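You operate a simulated robot arm through the tools that you are given. There is no shell and no other tool. Be economical: measure what you need, move in short steps, check, and stop when the job is done.

You are at the controls of a simulated two-armed robot. One attempt, no reset.

Task
Wipe out pan eleven, pack the small oat and golden rolls in it and close it.
Fine: use the small cloth and put it back; leave the other rolls. What is to be rubbed or washed off counts as gone when no trace of it is left.

The check looks at the end state, three seconds after you hand in, the way a careful person would. Anything else that was tipped, shoved, dropped, spilled or broken makes it a failure. Flat cloth is picked up by pressing the open fingertips on it (5 to 10 N) and closing them slowly along it; thin cloth reads only 2 to 8 mm in the jaws.

Robot
Two 7-joint arms with two-finger parallel grippers on one trunk, on a base that drives. Base frame: it is fixed to the floor where the robot stands at the start and does not move with it; the origin is under the middle of the robot, x ahead of it, y to its left, z up. Readings come in cm, rad, newtons and seconds.
The left shoulder is at the start at [7, 13, 123.7], the right one opposite. With the tool pointing down near the work surface each hand reaches from about 10 to 50 cm from the robot's upright axis, wherever it stands, measured 20 degrees to its own side. Places, roughly: pan [30, -10, 90]. Payload 1.57 kg a hand.
Tool frame (each hand has its own): the origin (TCP) lies between the finger pads and is the grasp point; the fingertips stand 3 cm ahead of it; z points along the fingers, y is the line along which they close. Largest opening 8 cm; finger width 1.7, thickness 1.2; the body of the gripper, 4 by 8.2 cm, starts 8 cm behind the TCP.
Orientation is told as [roll, pitch, yaw] about the base's x, y, z axes, in that order, counted from this pose: with the fingers straight down and closing along the base's y, the tool's x points along the base's -x, its y along +y and its z along -z.

Tools
- The arms move only by the tool move_arm. It takes "left_deltas", "right_deltas" or both (then of equal length, played together; a hand with none holds still); each is one flat list of numbers, 6 for each row, row after row: the shift along the tool's x, y, z in cm, then the turn, a rotation vector about the tool's x, y, z in rad. In form: [tx, ty, tz, rx, ry, rz, tx, ty, tz, rx, ry, rz, ...]. A call has 1 to 10 rows; each row shifts and turns the commanded pose from where the row before left it, along the tool's axes as they then stand. "left_gripper" and "right_gripper" are, for a hand that has rows, the opening, from 0 (shut) to 1 (fully open), set as the call begins (left out, the last holds). Each row takes 0.2 s and may step no farther than 5 cm and 0.15 rad from the row before; otherwise, or with a gripper value out of range, the whole call is refused. Where a pose cannot be reached the arm comes as near as it can. A force on the tool above 70 N (or 10 N above the force at the start of the call, whichever is more), or a blocked arm, ends the call early, and 0.2 s more pass. Each finger travels about 10.8 cm/s and halts on what it meets, pressing with about 24 N; the grip force reading is that of the motor and also rises with nothing between the fingers. The clock runs only during rows and for 0.2 s after the last one: add rows that do not move to give the fingers time. The reply holds the time, the measured pose of the TCP, the force on the tool along the base axes, the opening and the grip force, in the units named above and with some noise, with the torque about the TCP (base axes, N m) and any sound that the robot's microphone picked up, and new pictures: "show" is both (left out), scene, wrist or none (wrist: the cameras of the hands that moved).
- Cameras (640 x 400 px; columns grow to the right, rows downward): "scene" is now at [11.46, -4.14, 144.34]; the picture's right is [-0.54, -0.84, 0.00], its down [-0.64, 0.41, -0.65] and it looks along [0.55, -0.35, -0.76] (base axes); focal length 214 px, centre (320, 200). "left" rides on the left gripper at [7.2, 0.7, -12.2] in its tool frame; the picture's right is [-0.09, 1.00, 0.00], its down [-0.84, -0.08, -0.54] and it looks along [-0.54, -0.05, 0.84] (tool axes); focal length 238 px, centre (320, 200). "right" rides on the right gripper at [7.2, -0.7, -12.2] in its tool frame; the picture's right is [0.09, 1.00, 0.00], its down [-0.84, 0.08, -0.54] and it looks along [-0.54, 0.05, 0.84] (tool axes); focal length 238 px, centre (320, 200). There is no depth. A picture from a camera that has moved, and an enlarged one, comes with that camera's place and axes in the base frame and with its lens.
- lift_body(by): slides the trunk up (or, below 0, down) by that many cm; the arms and the scene camera ride with it, the base frame stays. It gives what a move gives, with no picture.
- drive_base(legs): drives the robot by 1 to 6 legs, each [ahead, left, turn to the left] in cm, cm and rad, along the robot's own axes; the way and the turn of a leg run together, so that a leg with both is an arc; at most 150 cm and 3.142 rad a leg. The arms and the cameras ride along, it lands a little off, and it stops where it bumps. It gives what a move gives, and a new picture of the scene camera.
- aim_head(pan, tilt): turns the head with the scene camera to pan (to the left, within 1.501 rad either way) and tilt (down, from -0.506 to 1.204), counted from straight ahead of the robot. It gives what a move gives, and a new picture of the scene camera.
- zoom(camera, box): a new picture of the part [left, top, right, bottom] of that camera's present view, enlarged. The clock stands still meanwhile.
- hand_in(): hands the job in; it is judged then, once.

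Go step by step. Nothing tells you exact positions but the pictures and the camera data: compare them with the known pose of the tool, close in by small moves and look again before you grip or let go. The budget is 120 turns and 260 pictures, counting those below and the enlarged ones. Unless the task says otherwise, let go and move clear before handing in, and close with one line.

The tools are called after "Emit:" as a command line: name --argument value ..., lists and objects as JSON in quotes. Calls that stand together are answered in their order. move_arm: Moves the arms, as the interface text tells. Its arguments: {"type":"object","properties":{"left_deltas":{"type":"array","items":{"type":"number"}},"left_gripper":{"type":"number"},"right_deltas":{"type":"array","items":{"type":"number"}},"right_gripper":{"type":"number"},"show":{"type":"string","enum":["both","scene","wrist","none"]}},"required":[]} The other tools are called the same way: lift_body (by) slides the trunk up or down; drive_base (legs) drives the base; aim_head (pan, tilt) turns the head that bears the scene camera; zoom (camera, box) takes an enlarged picture of a part of a camera's view; hand_in () hands the job in.

At the start:

```text
time: 0.0
left_tcp_pos: [27.61, -2.99, 121.86]
left_ee_rot: [0.002, 0.0, 0.0]
left_contact_force: [0.3, 0.4, -0.4]
left_wrist_torque: [0.03, 0.0, 0.0]
left_opening: 8.0
left_grip_force: 0.1
right_tcp_pos: [26.02, -29.93, 129.83]
right_ee_rot: [0.0, 0.001, 0.0]
right_contact_force: [0.1, -0.2, 0.2]
right_wrist_torque: [0.01, -0.01, 0.02]
right_opening: 7.98
right_grip_force: 0.0
trunk travel left (down, up): [-87.5, 6.5]
robot x, y, heading: [0.11, 0.08, -0.001]
head pan, tilt: [-0.567, 0.86]
```

scene: 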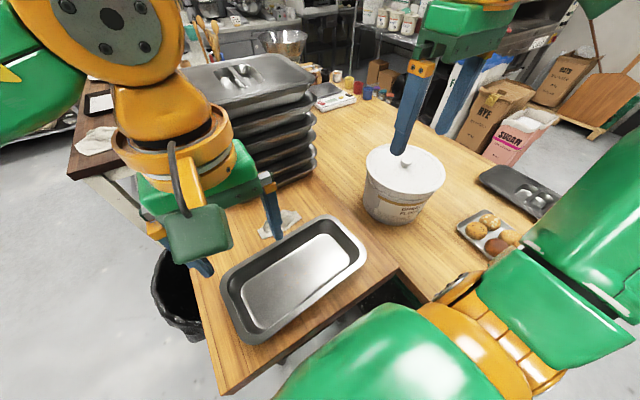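
right: 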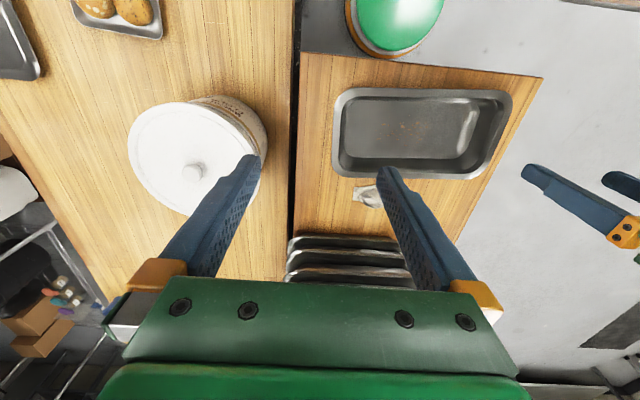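
left: 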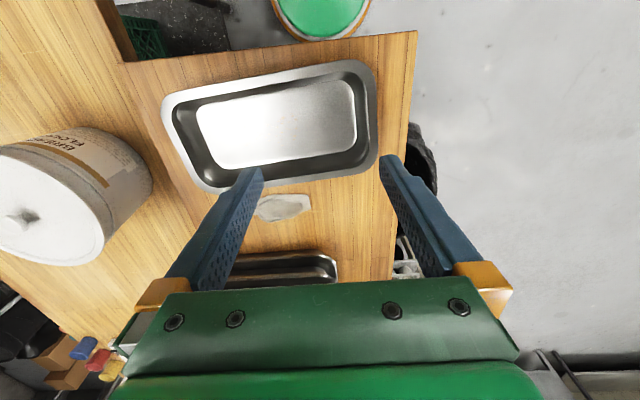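

I see an open pan in front, a small cloth behind it, a stack of lidded pans, a flour bucket, and a tray of rolls at the right. I'll look closer first.

Emit:
zoom --camera "scene" --box '[200, 190, 400, 350]'

Emit:
zoom --camera "scene" --box '[430, 140, 590, 280]'

Emit:
zoom --camera "left" --box '[140, 40, 440, 290]'

Emit:
aim_head --pan -1.2 --tilt 0.8

Emit:
aim_head --pan 0.3 --tilt 0.7

```text
2.50 times, centred on (300, 270) of scene
camera zoom: at [11.46, -4.14, 144.34], right [-0.54, -0.84, 0.0], down [-0.64, 0.41, -0.65], along [0.55, -0.35, -0.76], focal length 536 px, centre (370, 25)
```

zoom: 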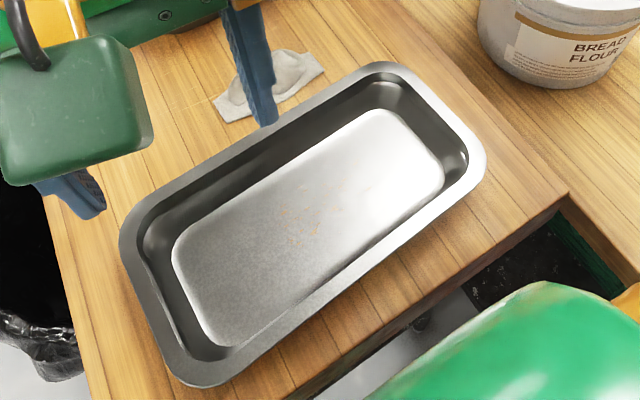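

```text
2.86 times, centred on (510, 210) of scene
camera zoom: at [11.46, -4.14, 144.34], right [-0.54, -0.84, 0.0], down [-0.64, 0.41, -0.65], along [0.55, -0.35, -0.76], focal length 613 px, centre (-223, 171)
```

zoom: 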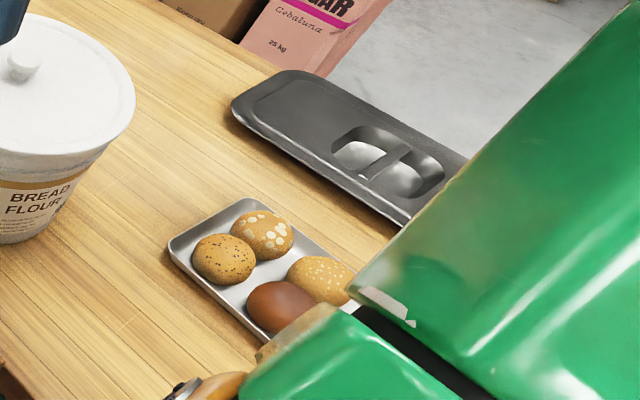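

```text
1.60 times, centred on (290, 165) of left
camera zoom: at [20.4, -2.4, 133.9], right [0.09, 1.0, 0.0], down [0.84, -0.08, 0.54], along [0.54, -0.05, -0.84], focal length 381 px, centre (368, 256)
```

zoom: 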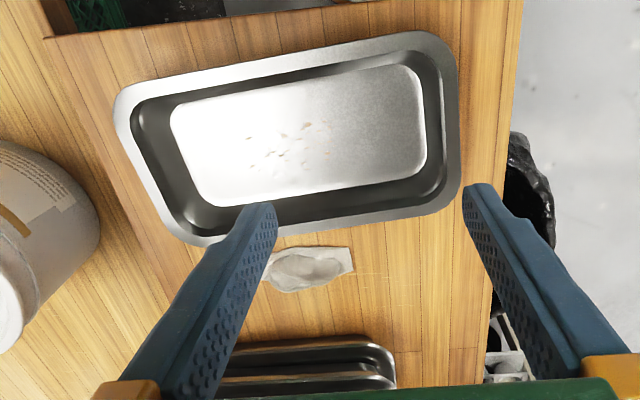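

```text
time: 1.0
left_tcp_pos: [27.67, -3.0, 121.69]
left_ee_rot: [-0.001, 0.0, -0.001]
left_contact_force: [-0.7, 0.3, -0.4]
left_wrist_torque: [0.0, 0.02, 0.07]
left_opening: 8.02
left_grip_force: 0.1
right_tcp_pos: [25.88, -29.94, 129.77]
right_ee_rot: [-0.001, -0.001, 0.0]
right_contact_force: [0.4, -0.4, 0.1]
right_wrist_torque: [0.03, 0.0, -0.03]
right_opening: 8.0
right_grip_force: 0.0
trunk travel left (down, up): [-87.5, 6.5]
robot x, y, heading: [0.17, -0.1, -0.002]
head pan, tilt: [-1.201, 0.799]
camera scene: at [7.83, -7.51, 144.83], right [-0.93, -0.36, 0.0], down [-0.26, 0.67, -0.7], along [0.25, -0.65, -0.72], focal length 214 px, centre (320, 200)
```

scene: 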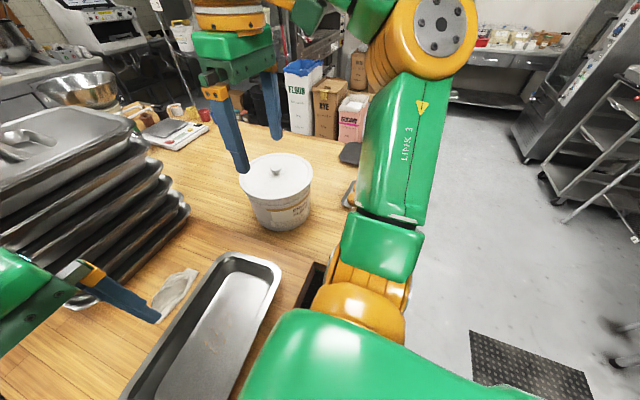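

```text
time: 2.6
left_tcp_pos: [27.67, -3.0, 121.67]
left_ee_rot: [0.0, -0.002, -0.001]
left_contact_force: [-0.1, -0.2, -0.9]
left_wrist_torque: [-0.02, -0.02, 0.03]
left_opening: 8.0
left_grip_force: 0.1
right_tcp_pos: [25.88, -29.96, 129.76]
right_ee_rot: [-0.001, -0.001, 0.0]
right_contact_force: [-0.3, 0.4, 0.4]
right_wrist_torque: [0.0, 0.01, -0.01]
right_opening: 8.0
right_grip_force: 0.1
trunk travel left (down, up): [-87.5, 6.5]
robot x, y, heading: [-0.15, -0.22, -0.001]
head pan, tilt: [0.3, 0.7]
camera scene: at [13.02, 2.51, 145.65], right [0.3, -0.96, 0.0], down [-0.62, -0.19, -0.76], along [0.73, 0.23, -0.64], focal length 214 px, centre (320, 200)
```

scene: 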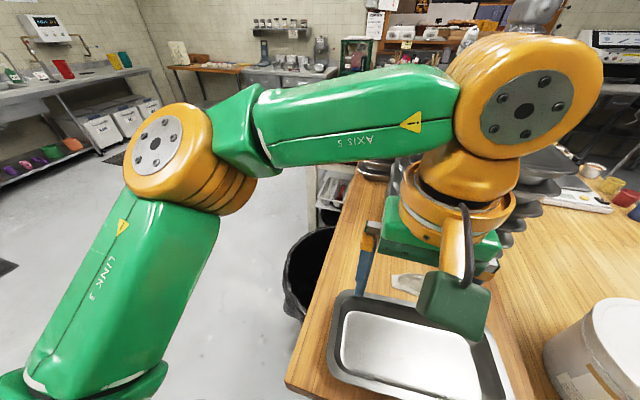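

The open pan holds crumbs or residue; the lid and a tray of rolls are on the right table. I'll look further right and around for markings and other rolls.

Emit:
aim_head --pan -1.5 --tilt 0.6

Emit:
zoom --camera "right" --box '[0, 0, 320, 200]'

Emit:
zoom --camera "right" --box '[260, 60, 560, 290]'

```text
time: 4.4
left_tcp_pos: [27.57, -2.87, 121.82]
left_ee_rot: [0.0, 0.0, -0.001]
left_contact_force: [0.1, -0.1, -0.1]
left_wrist_torque: [0.0, -0.02, 0.0]
left_opening: 7.98
left_grip_force: 0.0
right_tcp_pos: [25.78, -29.81, 129.76]
right_ee_rot: [0.001, 0.0, 0.001]
right_contact_force: [0.4, -0.3, -0.4]
right_wrist_torque: [0.01, 0.0, 0.01]
right_opening: 8.04
right_grip_force: 0.0
trunk travel left (down, up): [-87.5, 6.5]
robot x, y, heading: [0.47, 0.19, 0.003]
head pan, tilt: [-1.499, 0.6]
camera scene: at [5.55, -8.81, 146.51], right [-1.0, -0.07, 0.0], down [-0.04, 0.56, -0.82], along [0.06, -0.82, -0.57], focal length 214 px, centre (320, 200)
```

scene: 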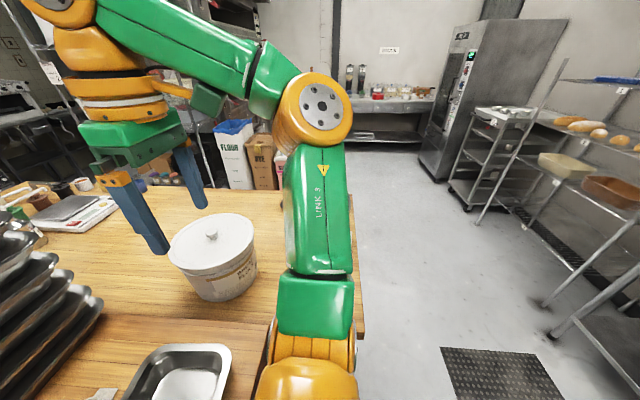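

```text
2.00 times, centred on (160, 100) of right
camera zoom: at [18.73, -30.63, 141.91], right [-0.09, 1.0, 0.0], down [0.84, 0.08, 0.54], along [0.54, 0.05, -0.84], focal length 477 px, centre (640, 400)
```

zoom: 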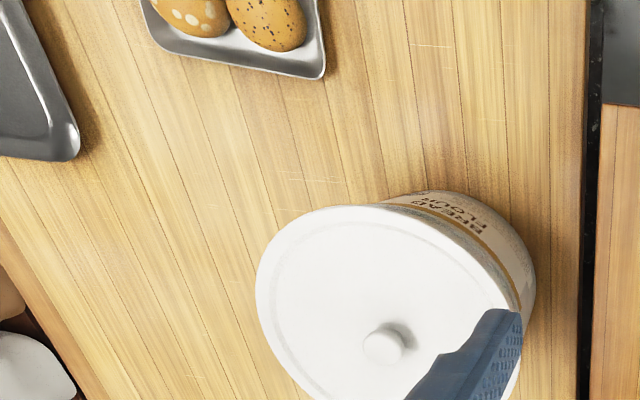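

```text
1.74 times, centred on (410, 175) of right
camera zoom: at [18.73, -30.63, 141.91], right [-0.09, 1.0, 0.0], down [0.84, 0.08, 0.54], along [0.54, 0.05, -0.84], focal length 414 px, centre (164, 244)
```

zoom: 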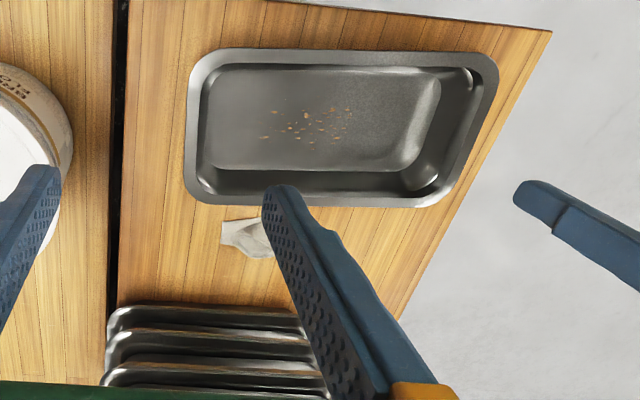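

Pan residue sits around (33,-10); the small cloth is at about (51.6,-14,87). I'll move the left hand aside and take the right hand over the cloth.

Emit:
move_arm --left_deltas '[0, 5, 0, 0, 0, 0, 0, 5, 0, 0, 0, 0, 0, 5, 0, 0, 0, 0, 0, 5, 0, 0, 0, 0, 0, 4, 0, 0, 0, 0, 0, 0, 0, 0, 0, 0]' --right_deltas '[0, 0, 0, 0, 0, 0, -3.5, 3, 2, 0, 0, 0, -3.5, 3, 2, 0, 0, 0, -3.5, 3, 2, 0, 0, 0, -3.5, 3, 2, 0, 0, 0, -3.5, 3, 2, 0, 0, 0]' --show "wrist"

Emit:
aim_head --pan -0.3 --tilt 0.8

```text
refused: row 2 steps farther than a row can; nothing moved
```

```text
time: 5.8
left_tcp_pos: [27.68, -3.09, 121.71]
left_ee_rot: [-0.001, -0.001, 0.001]
left_contact_force: [-0.6, -0.5, 0.0]
left_wrist_torque: [0.02, 0.02, -0.04]
left_opening: 8.0
left_grip_force: 0.0
right_tcp_pos: [25.98, -29.85, 129.73]
right_ee_rot: [-0.001, 0.001, 0.0]
right_contact_force: [1.2, 0.2, 0.0]
right_wrist_torque: [0.01, -0.01, 0.02]
right_opening: 8.0
right_grip_force: 0.0
trunk travel left (down, up): [-87.5, 6.5]
robot x, y, heading: [-0.12, 0.17, 0.002]
head pan, tilt: [-0.3, 0.799]
camera scene: at [12.61, -2.39, 144.83], right [-0.3, -0.96, 0.0], down [-0.68, 0.21, -0.7], along [0.67, -0.21, -0.72], focal length 214 px, centre (320, 200)
```

scene: 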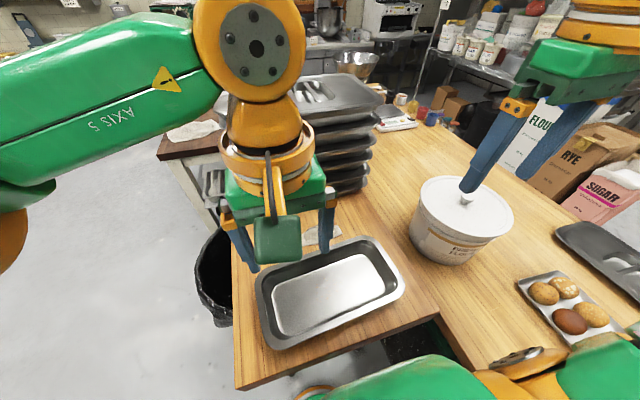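

Same plan with smaller steps.

Emit:
move_arm --left_deltas '[0, 4.8, 0, 0, 0, 0, 0, 4.8, 0, 0, 0, 0, 0, 4.8, 0, 0, 0, 0, 0, 4.8, 0, 0, 0, 0, 0, 4.8, 0, 0, 0, 0, 0, 0, 0, 0, 0, 0]' --right_deltas '[0, 0, 0, 0, 0, 0, -3.2, 2.6, 2, 0, 0, 0, -3.2, 2.6, 2, 0, 0, 0, -3.2, 2.6, 2, 0, 0, 0, -3.2, 2.6, 2, 0, 0, 0, -3.2, 2.6, 2, 0, 0, 0]' --show "both"

```text
time: 7.2
left_tcp_pos: [27.92, 21.05, 121.75]
left_ee_rot: [0.0, 0.002, 0.001]
left_contact_force: [-0.5, -0.1, 0.5]
left_wrist_torque: [0.01, 0.04, 0.01]
left_opening: 7.99
left_grip_force: 0.1
right_tcp_pos: [40.18, -18.45, 119.98]
right_ee_rot: [0.001, 0.003, -0.004]
right_contact_force: [0.1, -0.5, 0.3]
right_wrist_torque: [0.0, 0.01, 0.0]
right_opening: 8.02
right_grip_force: 0.0
right hand out of reach, approached as far as the arm can: row 6
trunk travel left (down, up): [-87.5, 6.5]
robot x, y, heading: [-0.02, -0.15, -0.0]
head pan, tilt: [-0.3, 0.799]
camera scene: at [12.93, -2.45, 144.79], right [-0.3, -0.96, 0.0], down [-0.69, 0.21, -0.7], along [0.66, -0.21, -0.72], focal length 214 px, centre (320, 200)
camera right: at [33.01, -19.18, 132.13], right [-0.09, 1.0, 0.0], down [0.84, 0.07, 0.54], along [0.54, 0.05, -0.84], focal length 238 px, centre (320, 200)
camera left: at [20.69, 21.59, 133.9], right [0.09, 1.0, 0.0], down [0.84, -0.08, 0.54], along [0.54, -0.05, -0.84], focal length 238 px, centre (320, 200)
```

scene: 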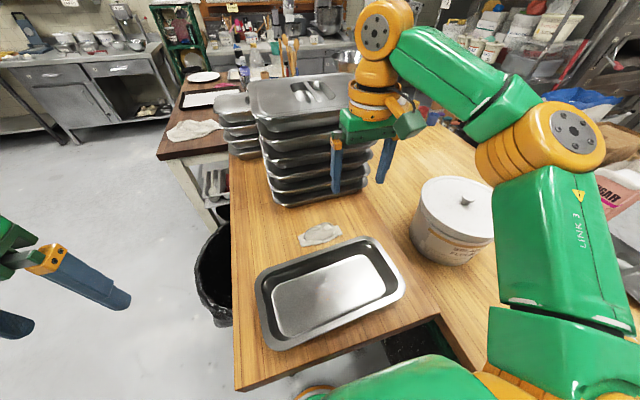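
right: 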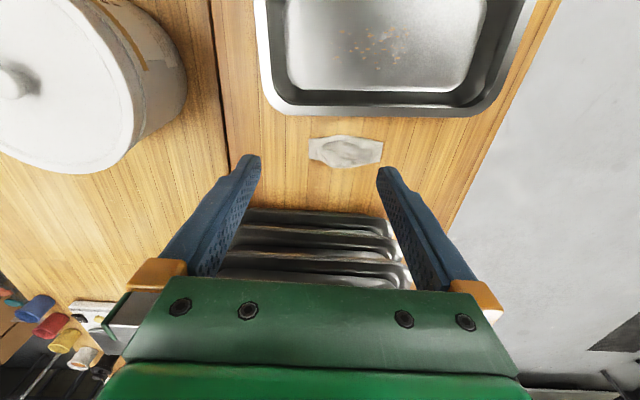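
left: 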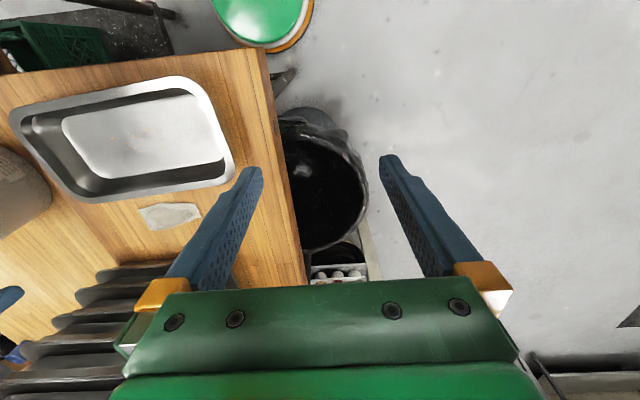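

Cloth estimate is now (48,-13.5,≈91.5), just at the reach limit. I'll try driving ahead a few cm.

Emit:
drive_base --legs '[[5, 0, 0]]'

```text
time: 8.2
left_tcp_pos: [31.71, 21.09, 122.12]
left_ee_rot: [0.0, -0.008, 0.001]
left_contact_force: [-0.1, 0.1, 0.6]
left_wrist_torque: [0.02, -0.06, 0.01]
left_opening: 7.98
left_grip_force: 0.1
right_tcp_pos: [43.97, -18.28, 120.45]
right_ee_rot: [0.0, -0.008, 0.001]
right_contact_force: [-0.8, -0.1, 0.9]
right_wrist_torque: [0.0, -0.08, -0.02]
right_opening: 8.01
right_grip_force: 0.1
trunk travel left (down, up): [-87.5, 6.5]
robot x, y, heading: [5.14, -0.06, 0.008]
head pan, tilt: [-0.3, 0.799]
camera scene: at [16.54, -2.39, 144.93], right [-0.3, -0.96, 0.0], down [-0.68, 0.21, -0.7], along [0.67, -0.21, -0.71], focal length 214 px, centre (320, 200)
```

scene: 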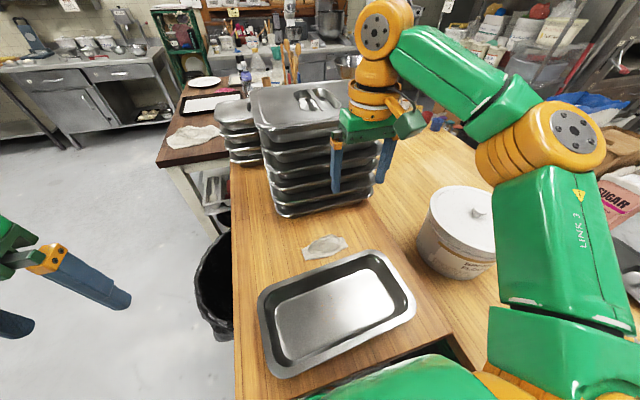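

The drive was clean. Now lower over the cloth.

Emit:
move_arm --right_deltas '[-1, 1.2, 3.5, 0, 0, 0, -1, 1.2, 3.5, 0, 0, 0, -1, 1.2, 3.5, 0, 0, 0, -1, 1.2, 3.5, 0, 0, 0, 0, 0, 3.5, 0, 0, 0, 0, 0, 0, 0, 0, 0]'

```text
time: 9.6
left_tcp_pos: [32.68, 21.08, 121.9]
left_ee_rot: [-0.001, -0.001, 0.0]
left_contact_force: [0.0, 0.3, 0.5]
left_wrist_torque: [0.05, 0.01, -0.01]
left_opening: 7.99
left_grip_force: 0.1
right_tcp_pos: [45.28, -16.55, 102.93]
right_ee_rot: [0.002, -0.001, 0.0]
right_contact_force: [0.6, 0.2, 0.9]
right_wrist_torque: [0.01, 0.02, -0.01]
right_opening: 8.0
right_grip_force: 0.1
right hand out of reach, approached as far as the arm can: row 2, 3, 4, 5
trunk travel left (down, up): [-87.5, 6.5]
robot x, y, heading: [4.68, -0.13, 0.003]
head pan, tilt: [-0.3, 0.799]
camera scene: at [17.62, -2.36, 144.83], right [-0.3, -0.96, 0.0], down [-0.68, 0.21, -0.7], along [0.67, -0.21, -0.72], focal length 214 px, centre (320, 200)
camera right: at [38.09, -17.29, 115.17], right [-0.09, 1.0, 0.0], down [0.84, 0.08, 0.54], along [0.54, 0.05, -0.84], focal length 238 px, centre (320, 200)
```

scene: 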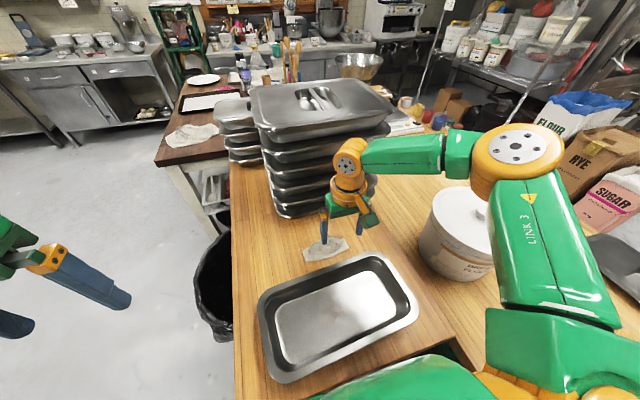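
right: 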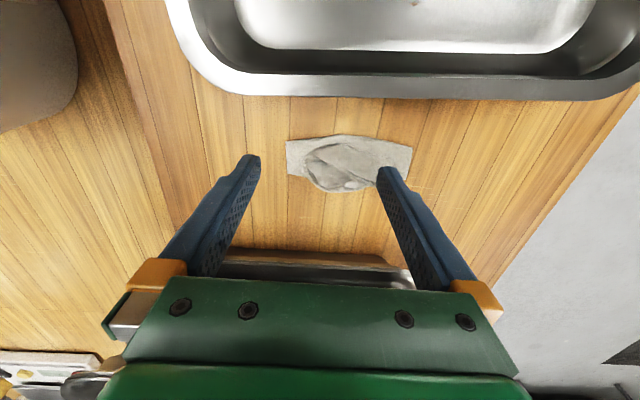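

Cloth at about (48.5,-13.3). I'll try to continue toward it.

Emit:
move_arm --right_deltas '[-1, 1, 1.2, 0, 0, 0, -1, 1, 1.2, 0, 0, 0, -1.1, 1, 1.2, 0, 0, 0, 0, 0, 0, 0, 0, 0]' --show "wrist"

```text
time: 10.6
left_tcp_pos: [32.74, 21.1, 121.78]
left_ee_rot: [0.001, 0.001, 0.002]
left_contact_force: [0.1, -1.0, -0.1]
left_wrist_torque: [0.03, 0.01, 0.01]
left_opening: 7.99
left_grip_force: 0.1
right_tcp_pos: [44.97, -16.53, 102.08]
right_ee_rot: [-0.001, -0.001, 0.0]
right_contact_force: [-0.5, -0.6, -1.1]
right_wrist_torque: [0.01, 0.01, 0.04]
right_opening: 8.03
right_grip_force: 0.0
right hand out of reach, approached as far as the arm can: row 1, 2, 3
trunk travel left (down, up): [-87.5, 6.5]
robot x, y, heading: [4.91, -0.09, -0.002]
head pan, tilt: [-0.3, 0.799]
camera right: at [37.73, -17.29, 114.25], right [-0.09, 1.0, 0.0], down [0.84, 0.08, 0.54], along [0.54, 0.05, -0.84], focal length 238 px, centre (320, 200)
```

right: 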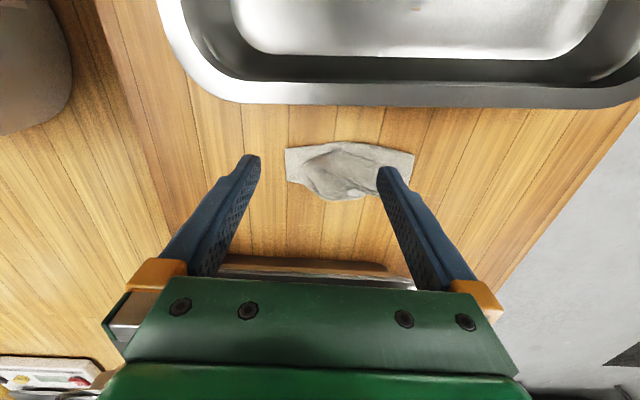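

Let me descend first and then extend, to see how reach varies.

Emit:
move_arm --right_deltas '[1.5, 0, 2, 0, 0, 0, 0, 0, 2, 0, 0, 0, 0, 0, 1, 0, 0, 0, -1, 0.5, 0, 0, 0, 0, -1, 0.7, 0, 0, 0, 0, -1, 0.7, 0, 0, 0, 0, -1, 0.7, 0, 0, 0, 0, 0, 0, 0, 0, 0, 0]' --show "none"

```text
time: 12.3
left_tcp_pos: [32.72, 21.13, 121.87]
left_ee_rot: [0.0, 0.0, 0.0]
left_contact_force: [0.1, -0.7, 0.1]
left_wrist_torque: [0.01, -0.02, 0.03]
left_opening: 8.01
left_grip_force: 0.0
right_tcp_pos: [44.0, -17.04, 99.88]
right_ee_rot: [0.002, -0.001, -0.001]
right_contact_force: [0.0, 0.3, 0.1]
right_wrist_torque: [-0.02, -0.02, -0.03]
right_opening: 7.99
right_grip_force: 0.1
right hand out of reach, approached as far as the arm can: row 2, 3, 4, 5, 6, 7
trunk travel left (down, up): [-87.5, 6.5]
robot x, y, heading: [5.04, 0.12, -0.002]
head pan, tilt: [-0.3, 0.799]
```

Reach shrinks as I go lower, so I'll inch the base further ahead.

Emit:
drive_base --legs '[[5, 0, 0]]'

```text
time: 13.3
left_tcp_pos: [35.08, 20.98, 121.81]
left_ee_rot: [-0.003, 0.0, 0.002]
left_contact_force: [0.1, -0.2, 0.0]
left_wrist_torque: [0.03, 0.01, -0.01]
left_opening: 8.01
left_grip_force: 0.0
right_tcp_pos: [46.36, -17.03, 99.84]
right_ee_rot: [0.003, -0.001, -0.001]
right_contact_force: [-0.5, -0.6, -0.3]
right_wrist_torque: [0.0, 0.01, 0.01]
right_opening: 8.0
right_grip_force: 0.0
trunk travel left (down, up): [-87.5, 6.5]
robot x, y, heading: [7.2, -0.22, 0.001]
head pan, tilt: [-0.3, 0.799]
stopped in leg 1: the robot was blocked; the commanded pose is now the measured one
camera scene: at [20.01, -2.4, 144.81], right [-0.3, -0.96, 0.0], down [-0.69, 0.21, -0.7], along [0.67, -0.21, -0.72], focal length 214 px, centre (320, 200)
```

scene: 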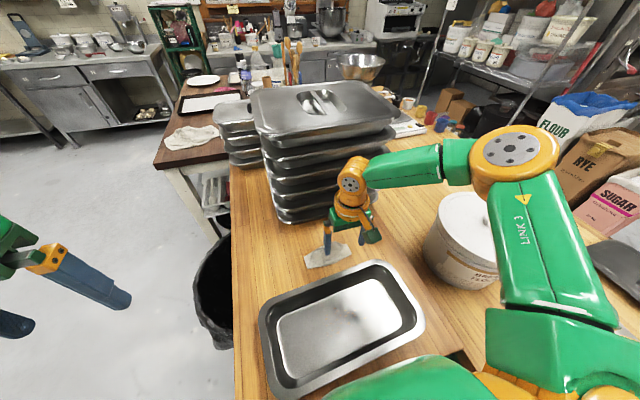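

Blocked at 7.2, which is enough. Lower the trunk 5 cm to gain low reach.

Emit:
lift_body --by -5

Emit:
move_arm --right_deltas '[0, 1, 0, 0, 0, 0, -1, 1.5, 0, 0, 0, 0, -0.6, 1.2, 0, 0, 0, 0, 0, 0, 0, 0, 0, 0]'

```text
time: 14.2
left_tcp_pos: [34.71, 21.11, 116.98]
left_ee_rot: [-0.002, -0.004, 0.001]
left_contact_force: [-0.2, 0.6, 0.6]
left_wrist_torque: [0.02, 0.02, 0.0]
left_opening: 8.0
left_grip_force: 0.1
right_tcp_pos: [46.09, -16.93, 94.9]
right_ee_rot: [0.001, -0.003, 0.001]
right_contact_force: [-8.6, -0.7, 12.0]
right_wrist_torque: [-0.01, 0.34, -0.16]
right_opening: 7.94
right_grip_force: 0.0
trunk travel left (down, up): [-82.5, 11.5]
robot x, y, heading: [7.29, -0.46, -0.0]
head pan, tilt: [-0.3, 0.799]
```

```text
time: 15.2
left_tcp_pos: [34.98, 21.07, 116.85]
left_ee_rot: [0.001, -0.001, 0.001]
left_contact_force: [0.6, -0.7, -0.8]
left_wrist_torque: [0.01, 0.03, 0.01]
left_opening: 8.02
left_grip_force: 0.0
right_tcp_pos: [45.73, -15.63, 95.79]
right_ee_rot: [0.002, -0.002, 0.0]
right_contact_force: [0.8, 0.3, -0.4]
right_wrist_torque: [0.02, 0.01, -0.01]
right_opening: 7.99
right_grip_force: 0.0
right hand out of reach, approached as far as the arm can: row 1, 2, 3
trunk travel left (down, up): [-82.5, 11.5]
robot x, y, heading: [7.41, 0.48, -0.002]
head pan, tilt: [-0.3, 0.799]
camera scene: at [20.02, -2.37, 139.82], right [-0.29, -0.96, 0.0], down [-0.69, 0.21, -0.7], along [0.67, -0.21, -0.72], focal length 214 px, centre (320, 200)
camera right: at [38.6, -16.41, 107.99], right [-0.09, 1.0, 0.0], down [0.84, 0.08, 0.54], along [0.54, 0.05, -0.84], focal length 238 px, centre (320, 200)
```

scene: 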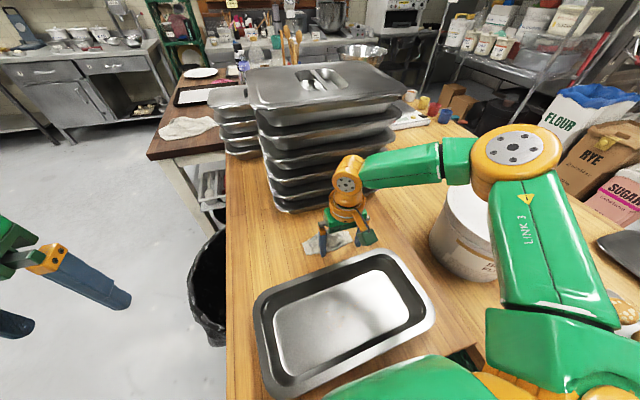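
right: 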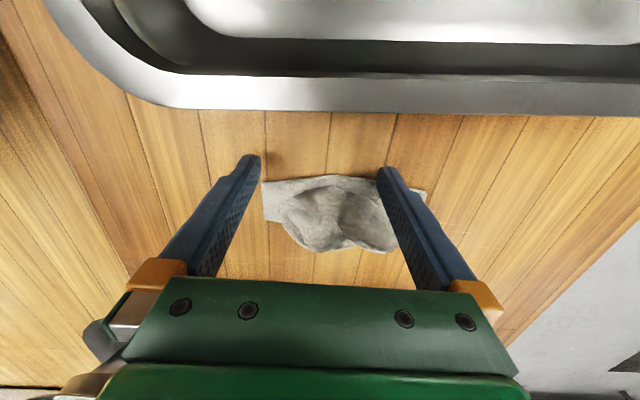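

Table top is near z 92. I'll tilt the fingers outward (0.3 rad) to gain reach and move over the cloth centre (50,-14).

Emit:
move_arm --right_deltas '[0, 0, -3, 0, 0, 0, 0, 0, 0, 0, -0.15, 0, 0, 0, 0, 0, -0.15, 0, -1.3, 0.5, 0.4, 0, 0, 0, -1.3, 0.5, 0.4, 0, 0, 0, -1.2, 0.5, 0.4, 0, 0, 0, 0, 0, 0, 0, 0, 0]' --right_gripper 0.7

```text
time: 16.8
left_tcp_pos: [34.9, 21.01, 116.85]
left_ee_rot: [0.0, 0.001, 0.002]
left_contact_force: [-0.9, 0.1, -0.2]
left_wrist_torque: [0.01, -0.04, -0.02]
left_opening: 8.01
left_grip_force: 0.1
right_tcp_pos: [49.65, -14.02, 98.92]
right_ee_rot: [0.002, -0.302, 0.001]
right_contact_force: [-1.5, -0.8, 2.7]
right_wrist_torque: [-0.13, -0.01, -0.05]
right_opening: 5.71
right_grip_force: 0.1
trunk travel left (down, up): [-82.5, 11.5]
robot x, y, heading: [7.34, -0.1, 0.001]
head pan, tilt: [-0.3, 0.799]
camera scene: at [19.81, -2.37, 139.84], right [-0.3, -0.96, 0.0], down [-0.68, 0.21, -0.7], along [0.67, -0.21, -0.72], focal length 214 px, centre (320, 200)
camera right: at [39.25, -14.81, 108.51], right [-0.09, 1.0, -0.03], down [0.64, 0.08, 0.77], along [0.77, 0.05, -0.64], focal length 238 px, centre (320, 200)
```

scene: 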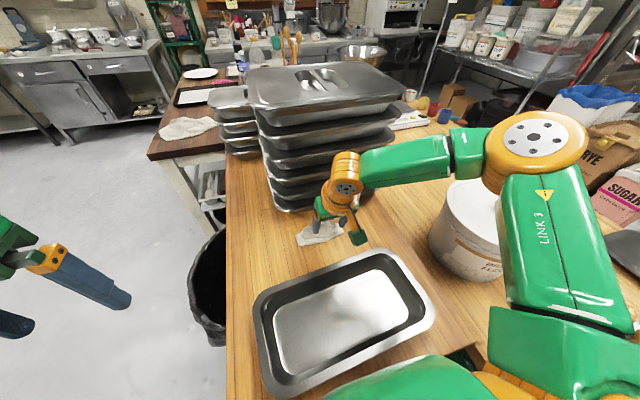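
right: 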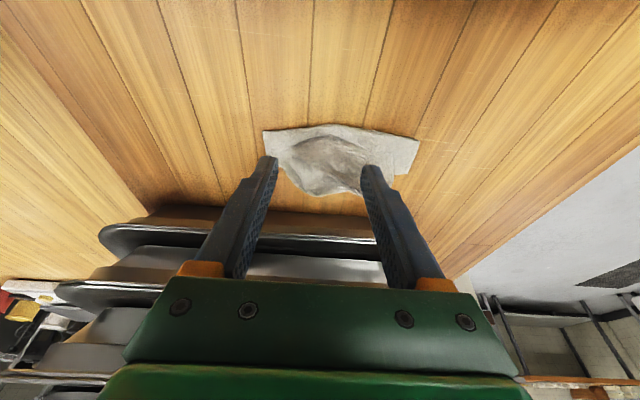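

The cloth has shifted slightly to about (53,-12.5); its original spot was about (48.7,-13.5), which I'll restore later. Move over it.

Emit:
move_arm --right_deltas '[-1.4, 0.8, 0.5, 0, 0, 0, -1, 0.7, 0.5, 0, 0, 0, 0.4, 0, 1, 0, 0, 0, 0.3, 0, 0.8, 0, 0, 0, 0, 0, 0, 0, 0, 0]' --right_gripper 0.6

```text
time: 18.0
left_tcp_pos: [35.46, 20.96, 116.63]
left_ee_rot: [-0.001, 0.005, 0.003]
left_contact_force: [1.0, 0.5, 0.1]
left_wrist_torque: [0.01, 0.09, 0.01]
left_opening: 7.98
left_grip_force: 0.1
right_tcp_pos: [51.18, -14.42, 96.88]
right_ee_rot: [0.003, -0.29, 0.001]
right_contact_force: [0.7, 0.1, 0.6]
right_wrist_torque: [0.0, 0.09, -0.05]
right_opening: 4.8
right_grip_force: 0.3
right hand out of reach, approached as far as the arm can: row 1, 2, 4
trunk travel left (down, up): [-82.5, 11.5]
robot x, y, heading: [7.38, 0.22, -0.006]
head pan, tilt: [-0.3, 0.799]
camera scene: at [20.63, -2.55, 139.65], right [-0.29, -0.96, 0.0], down [-0.69, 0.21, -0.69], along [0.66, -0.2, -0.72], focal length 214 px, centre (320, 200)
camera right: at [40.81, -15.13, 106.57], right [-0.09, 1.0, -0.02], down [0.65, 0.07, 0.76], along [0.76, 0.05, -0.65], focal length 238 px, centre (320, 200)
```

scene: 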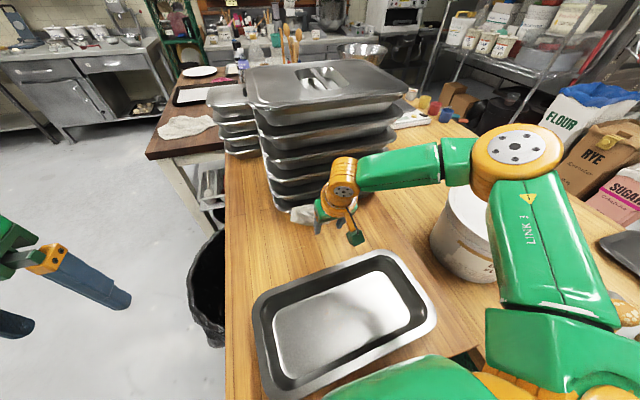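
right: 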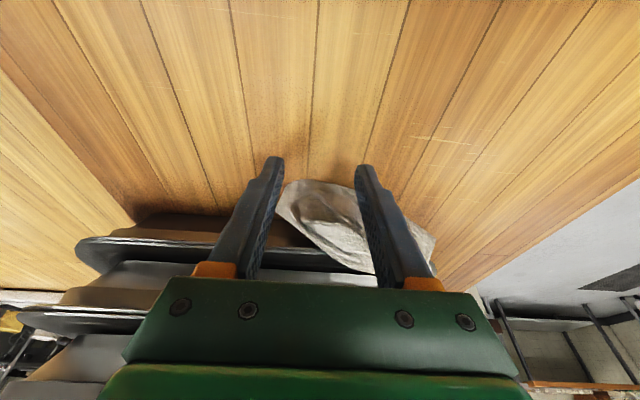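

Emit:
zoom --camera "right" --box '[200, 130, 500, 300]'

Emit:
zoom --camera "scene" --box '[260, 160, 400, 260]'

```text
2.13 times, centred on (350, 215) of right
camera zoom: at [40.81, -15.13, 106.57], right [-0.09, 1.0, -0.02], down [0.65, 0.07, 0.76], along [0.76, 0.05, -0.65], focal length 508 px, centre (256, 168)
```

zoom: 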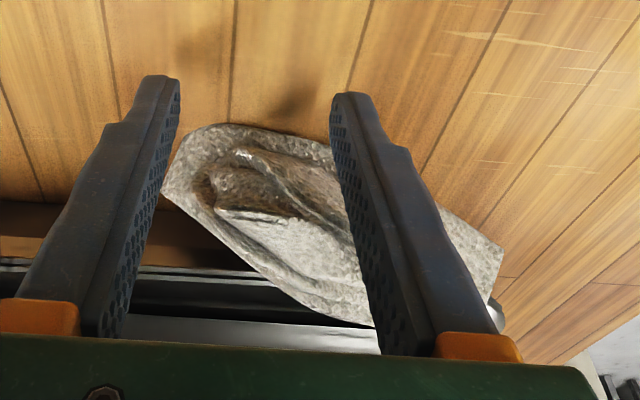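

```text
4.00 times, centred on (330, 210) of scene
camera zoom: at [20.63, -2.55, 139.65], right [-0.29, -0.96, 0.0], down [-0.69, 0.21, -0.69], along [0.66, -0.2, -0.72], focal length 858 px, centre (280, 160)
```

zoom: 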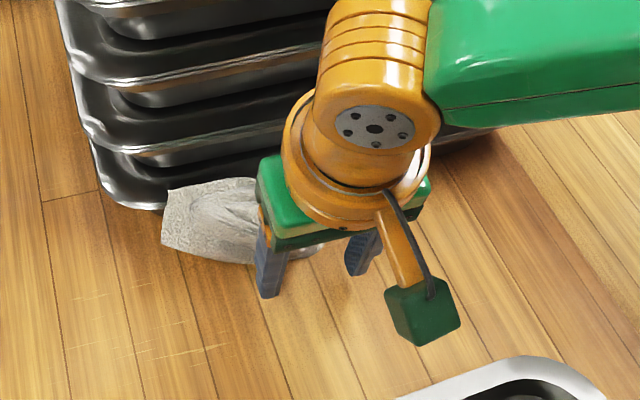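

The cloth has been nudged up against the pan stack. I'll back the hand off, and turn the robot left so the right shoulder comes forward and gains reach.

Emit:
move_arm --right_deltas '[0, 0, -3, 0, 0, 0, 1, 0, -3, 0, 0, 0, 3, 0, -3, 0, 0, 0, 3, 0, -2, 0, 0, 0, 0, 0, 0, 0, 0, 0]' --show "wrist"

Emit:
drive_base --legs '[[-1, 0, 0], [0, 0, 0.45]]'

Emit:
aim_head --pan -0.75 --tilt 0.8

```text
time: 19.2
left_tcp_pos: [35.02, 21.16, 116.84]
left_ee_rot: [0.001, 0.0, 0.003]
left_contact_force: [0.2, -0.2, 0.5]
left_wrist_torque: [0.0, 0.0, 0.01]
left_opening: 8.01
left_grip_force: 0.1
right_tcp_pos: [40.84, -14.18, 105.87]
right_ee_rot: [0.0, -0.3, -0.001]
right_contact_force: [1.2, -0.1, 0.8]
right_wrist_torque: [-0.05, -0.01, 0.02]
right_opening: 4.77
right_grip_force: 0.1
trunk travel left (down, up): [-82.5, 11.5]
robot x, y, heading: [7.37, 0.15, -0.001]
head pan, tilt: [-0.3, 0.799]
camera right: at [30.39, -14.98, 115.44], right [-0.09, 1.0, -0.03], down [0.64, 0.08, 0.77], along [0.76, 0.05, -0.64], focal length 238 px, centre (320, 200)
```

right: 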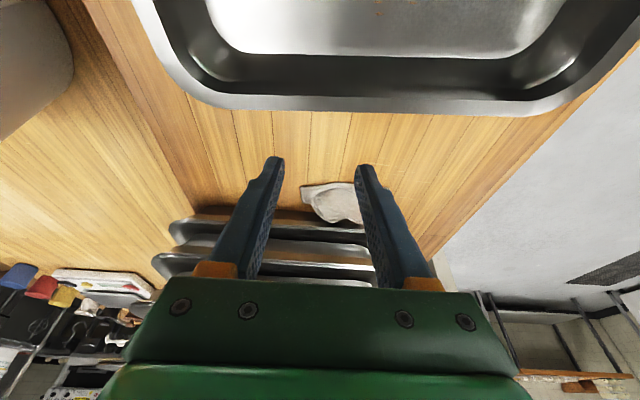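

```text
time: 21.2
left_tcp_pos: [22.08, 31.01, 116.76]
left_ee_rot: [-0.001, 0.0, 0.451]
left_contact_force: [-0.8, -0.2, -0.4]
left_wrist_torque: [0.0, 0.0, -0.01]
left_opening: 8.01
left_grip_force: 0.1
right_tcp_pos: [42.62, 1.66, 105.94]
right_ee_rot: [0.001, -0.3, 0.451]
right_contact_force: [0.3, 1.0, 0.0]
right_wrist_torque: [-0.01, 0.02, -0.01]
right_opening: 4.81
right_grip_force: 0.0
trunk travel left (down, up): [-82.5, 11.5]
robot x, y, heading: [6.36, 0.1, 0.45]
head pan, tilt: [-0.3, 0.799]
camera scene: at [18.76, 3.36, 139.82], right [0.15, -0.99, 0.0], down [-0.71, -0.11, -0.7], along [0.69, 0.11, -0.72], focal length 214 px, centre (320, 200)
```

scene: 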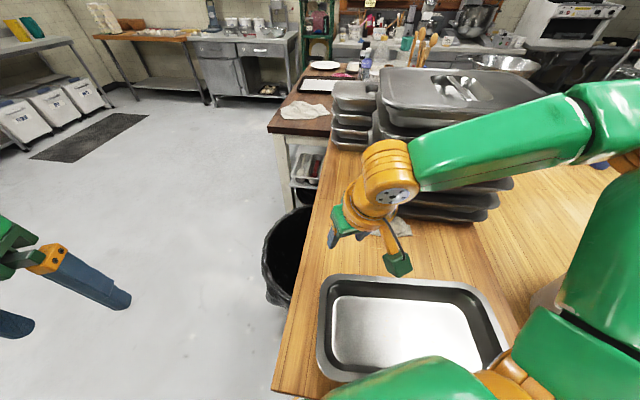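

```text
time: 22.1
left_tcp_pos: [22.03, 31.01, 116.84]
left_ee_rot: [-0.004, 0.0, 0.452]
left_contact_force: [0.1, 0.2, -0.1]
left_wrist_torque: [0.0, -0.01, -0.01]
left_opening: 8.0
left_grip_force: 0.1
right_tcp_pos: [42.69, 1.78, 106.06]
right_ee_rot: [0.002, -0.303, 0.45]
right_contact_force: [-0.4, -0.6, -0.2]
right_wrist_torque: [0.0, 0.04, 0.03]
right_opening: 4.77
right_grip_force: 0.0
trunk travel left (down, up): [-82.5, 11.5]
robot x, y, heading: [6.68, 0.28, 0.451]
head pan, tilt: [-0.75, 0.799]
camera scene: at [18.42, -0.15, 139.83], right [-0.29, -0.96, 0.0], down [-0.69, 0.21, -0.7], along [0.67, -0.21, -0.72], focal length 214 px, centre (320, 200)
```

scene: 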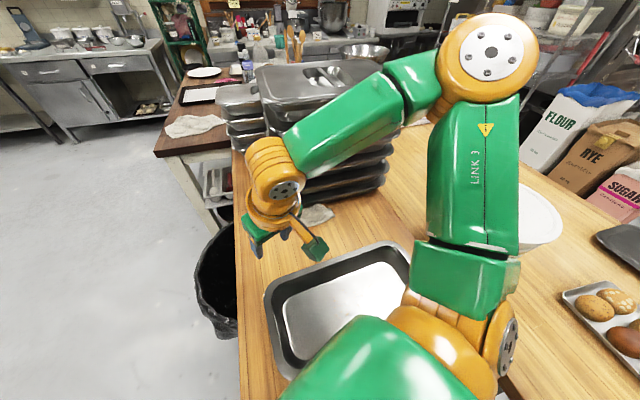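

The cloth is now near (57.5,-11.5). I'll yaw the gripper back to straight and move above it from this turned stance.

Emit:
move_arm --right_deltas '[0, 0, 0, 0.044, 0, 0.142, 0, 0, 0, 0.044, 0, 0.142, 0, 0, 0, 0.044, 0, 0.142, -2.3, -3.6, 1, 0, 0, 0, -2.3, -3.6, 1, 0, 0, 0, -2.3, -3.6, 1, 0, 0, 0, -2.3, -3.6, 1, 0, 0, 0, 0, 0, 0, 0, 0, 0]'

```text
time: 23.9
left_tcp_pos: [22.13, 30.94, 116.84]
left_ee_rot: [-0.001, 0.0, 0.452]
left_contact_force: [0.3, -0.3, -0.4]
left_wrist_torque: [0.0, 0.0, -0.01]
left_opening: 7.98
left_grip_force: 0.0
right_tcp_pos: [52.65, -12.57, 104.83]
right_ee_rot: [0.002, -0.3, 0.006]
right_contact_force: [-0.5, 0.2, 0.3]
right_wrist_torque: [-0.04, -0.02, -0.02]
right_opening: 4.8
right_grip_force: 0.1
trunk travel left (down, up): [-82.5, 11.5]
robot x, y, heading: [6.41, 0.15, 0.45]
head pan, tilt: [-0.75, 0.799]
camera scene: at [18.42, -0.16, 139.83], right [-0.29, -0.96, 0.0], down [-0.69, 0.21, -0.7], along [0.67, -0.21, -0.72], focal length 214 px, centre (320, 200)
camera right: at [42.09, -13.34, 114.32], right [-0.09, 1.0, -0.03], down [0.64, 0.08, 0.77], along [0.76, 0.05, -0.64], focal length 238 px, centre (320, 200)
```

scene: 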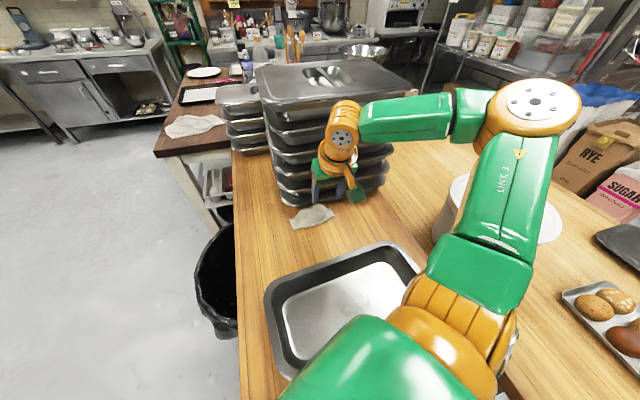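
right: 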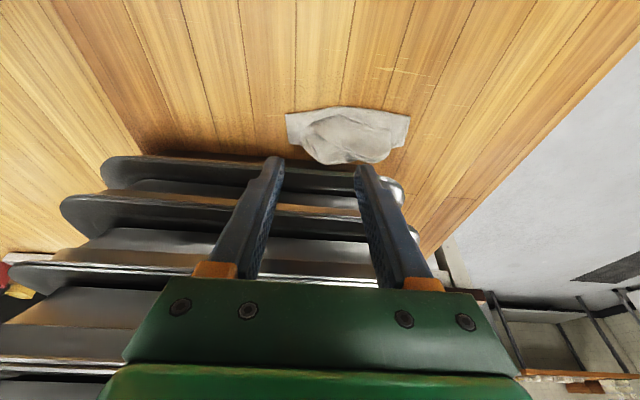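

The cloth is lying flat with its centre near (57,-9.5), close to the stack front. I'll come straight down on its near half at x≈55.5.

Emit:
move_arm --right_deltas '[-1.9, 3, 0.6, 0, 0, 0, 0.6, 0, 1.9, 0, 0, 0, 0.6, 0, 1.9, 0, 0, 0, 0.6, 0, 1.9, 0, 0, 0, 0, 0, 0, 0, 0, 0]'

```text
time: 25.1
left_tcp_pos: [21.35, 31.1, 116.89]
left_ee_rot: [-0.003, -0.004, 0.453]
left_contact_force: [0.9, -0.5, -0.5]
left_wrist_torque: [0.03, 0.01, 0.02]
left_opening: 8.01
left_grip_force: 0.1
right_tcp_pos: [54.33, -9.56, 99.5]
right_ee_rot: [0.002, -0.311, 0.004]
right_contact_force: [5.5, -2.8, 30.7]
right_wrist_torque: [-0.87, -0.62, 0.03]
right_opening: 5.03
right_grip_force: 1.5
trunk travel left (down, up): [-82.5, 11.5]
robot x, y, heading: [6.21, 0.18, 0.446]
head pan, tilt: [-0.75, 0.799]
camera scene: at [17.69, -0.12, 139.95], right [-0.29, -0.96, 0.0], down [-0.68, 0.21, -0.7], along [0.67, -0.21, -0.71], focal length 214 px, centre (320, 200)
camera right: at [43.71, -10.37, 108.77], right [-0.09, 1.0, -0.03], down [0.63, 0.08, 0.77], along [0.77, 0.06, -0.63], focal length 238 px, centre (320, 200)
```

scene: 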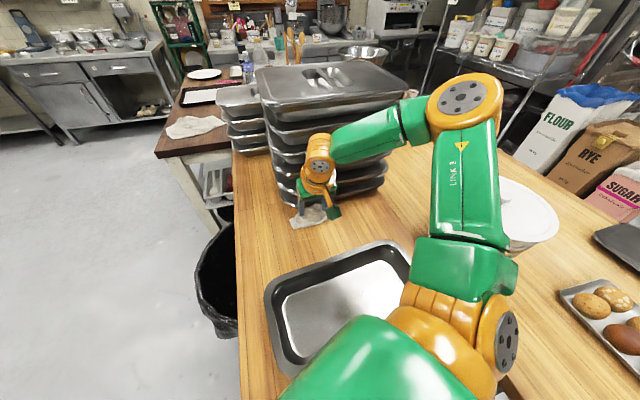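
right: 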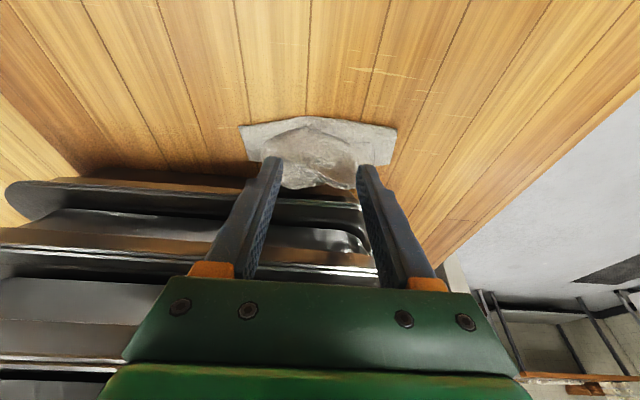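

The force came from the −y fingertip resting on the lowest pan's rim at about (56,-12,96.6). I'll back off 1.5 cm and come down again in front of it.

Emit:
move_arm --right_deltas '[0.9, 0, -1.84, 0, 0, 0, 0, 0, 0, 0, 0, 0, 0.59, 0, 1.91, 0, 0, 0, 0.44, 0, 1.43, 0, 0, 0, 0, 0, 0, 0, 0, 0]'

```text
time: 26.3
left_tcp_pos: [21.87, 30.87, 116.87]
left_ee_rot: [-0.002, -0.001, 0.452]
left_contact_force: [-0.5, -0.3, -0.1]
left_wrist_torque: [-0.01, 0.0, -0.02]
left_opening: 8.0
left_grip_force: 0.0
right_tcp_pos: [53.12, -9.63, 97.06]
right_ee_rot: [0.001, -0.303, 0.003]
right_contact_force: [-2.4, 0.0, 3.6]
right_wrist_torque: [-0.14, -0.01, -0.04]
right_opening: 4.84
right_grip_force: 0.1
trunk travel left (down, up): [-82.5, 11.5]
robot x, y, heading: [6.35, -0.0, 0.452]
head pan, tilt: [-0.75, 0.799]
camera scene: at [18.21, -0.17, 139.85], right [-0.29, -0.96, 0.0], down [-0.68, 0.21, -0.7], along [0.67, -0.21, -0.72], focal length 214 px, centre (320, 200)
camera right: at [42.73, -10.36, 106.45], right [-0.09, 1.0, -0.03], down [0.64, 0.08, 0.77], along [0.77, 0.05, -0.64], focal length 238 px, centre (320, 200)
```

scene: 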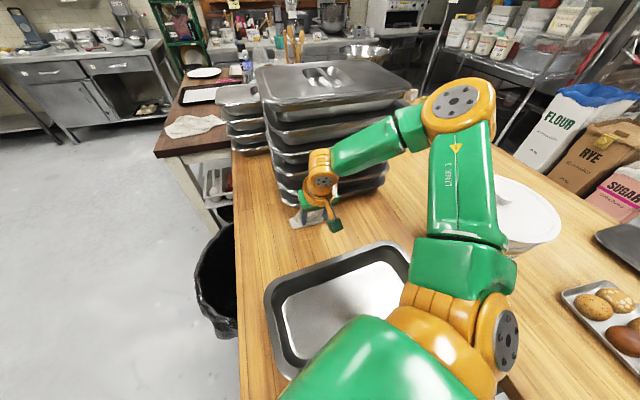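
right: 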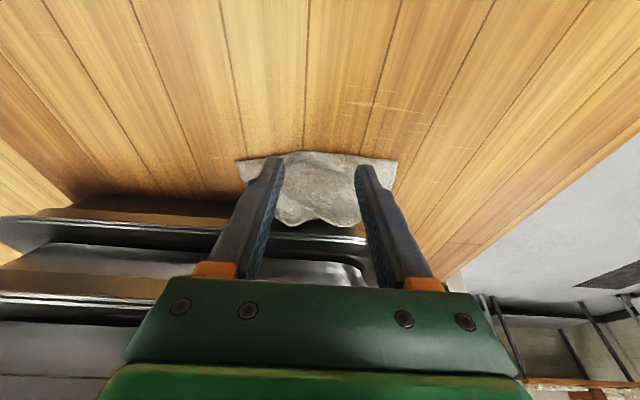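

Touching the cloth. Press down a little more, then close slowly.

Emit:
move_arm --right_deltas '[0.25, 0, 0.8, 0, 0, 0, 0.2, 0, 0.6, 0, 0, 0, 0, 0, 0, 0, 0, 0]'

```text
time: 27.1
left_tcp_pos: [21.28, 31.01, 116.86]
left_ee_rot: [-0.006, -0.007, 0.452]
left_contact_force: [-0.6, -0.1, -0.1]
left_wrist_torque: [-0.01, 0.04, 0.01]
left_opening: 7.98
left_grip_force: 0.2
right_tcp_pos: [52.7, -9.53, 95.78]
right_ee_rot: [-0.001, -0.305, 0.002]
right_contact_force: [-8.3, 0.2, 16.1]
right_wrist_torque: [-0.41, -0.09, -0.25]
right_opening: 4.8
right_grip_force: 0.4
trunk travel left (down, up): [-82.5, 11.5]
robot x, y, heading: [6.18, -0.09, 0.445]
head pan, tilt: [-0.75, 0.799]
camera scene: at [17.51, -0.07, 139.92], right [-0.29, -0.96, 0.0], down [-0.68, 0.21, -0.7], along [0.67, -0.21, -0.71], focal length 214 px, centre (320, 200)
camera right: at [42.18, -10.32, 105.21], right [-0.09, 1.0, -0.03], down [0.63, 0.08, 0.77], along [0.77, 0.05, -0.64], focal length 238 px, centre (320, 200)
```

scene: 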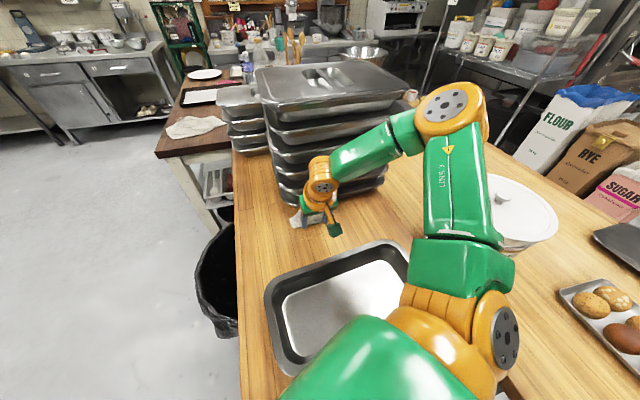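
right: 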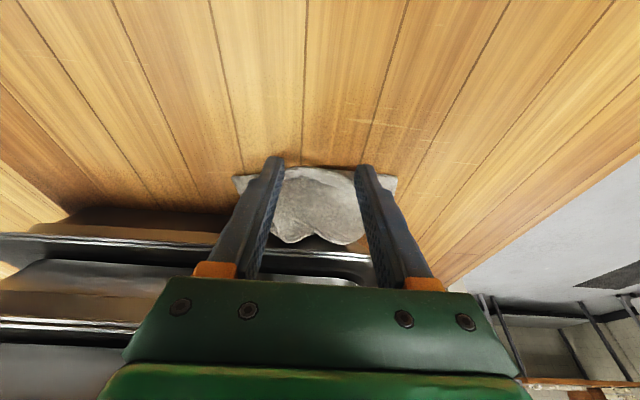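

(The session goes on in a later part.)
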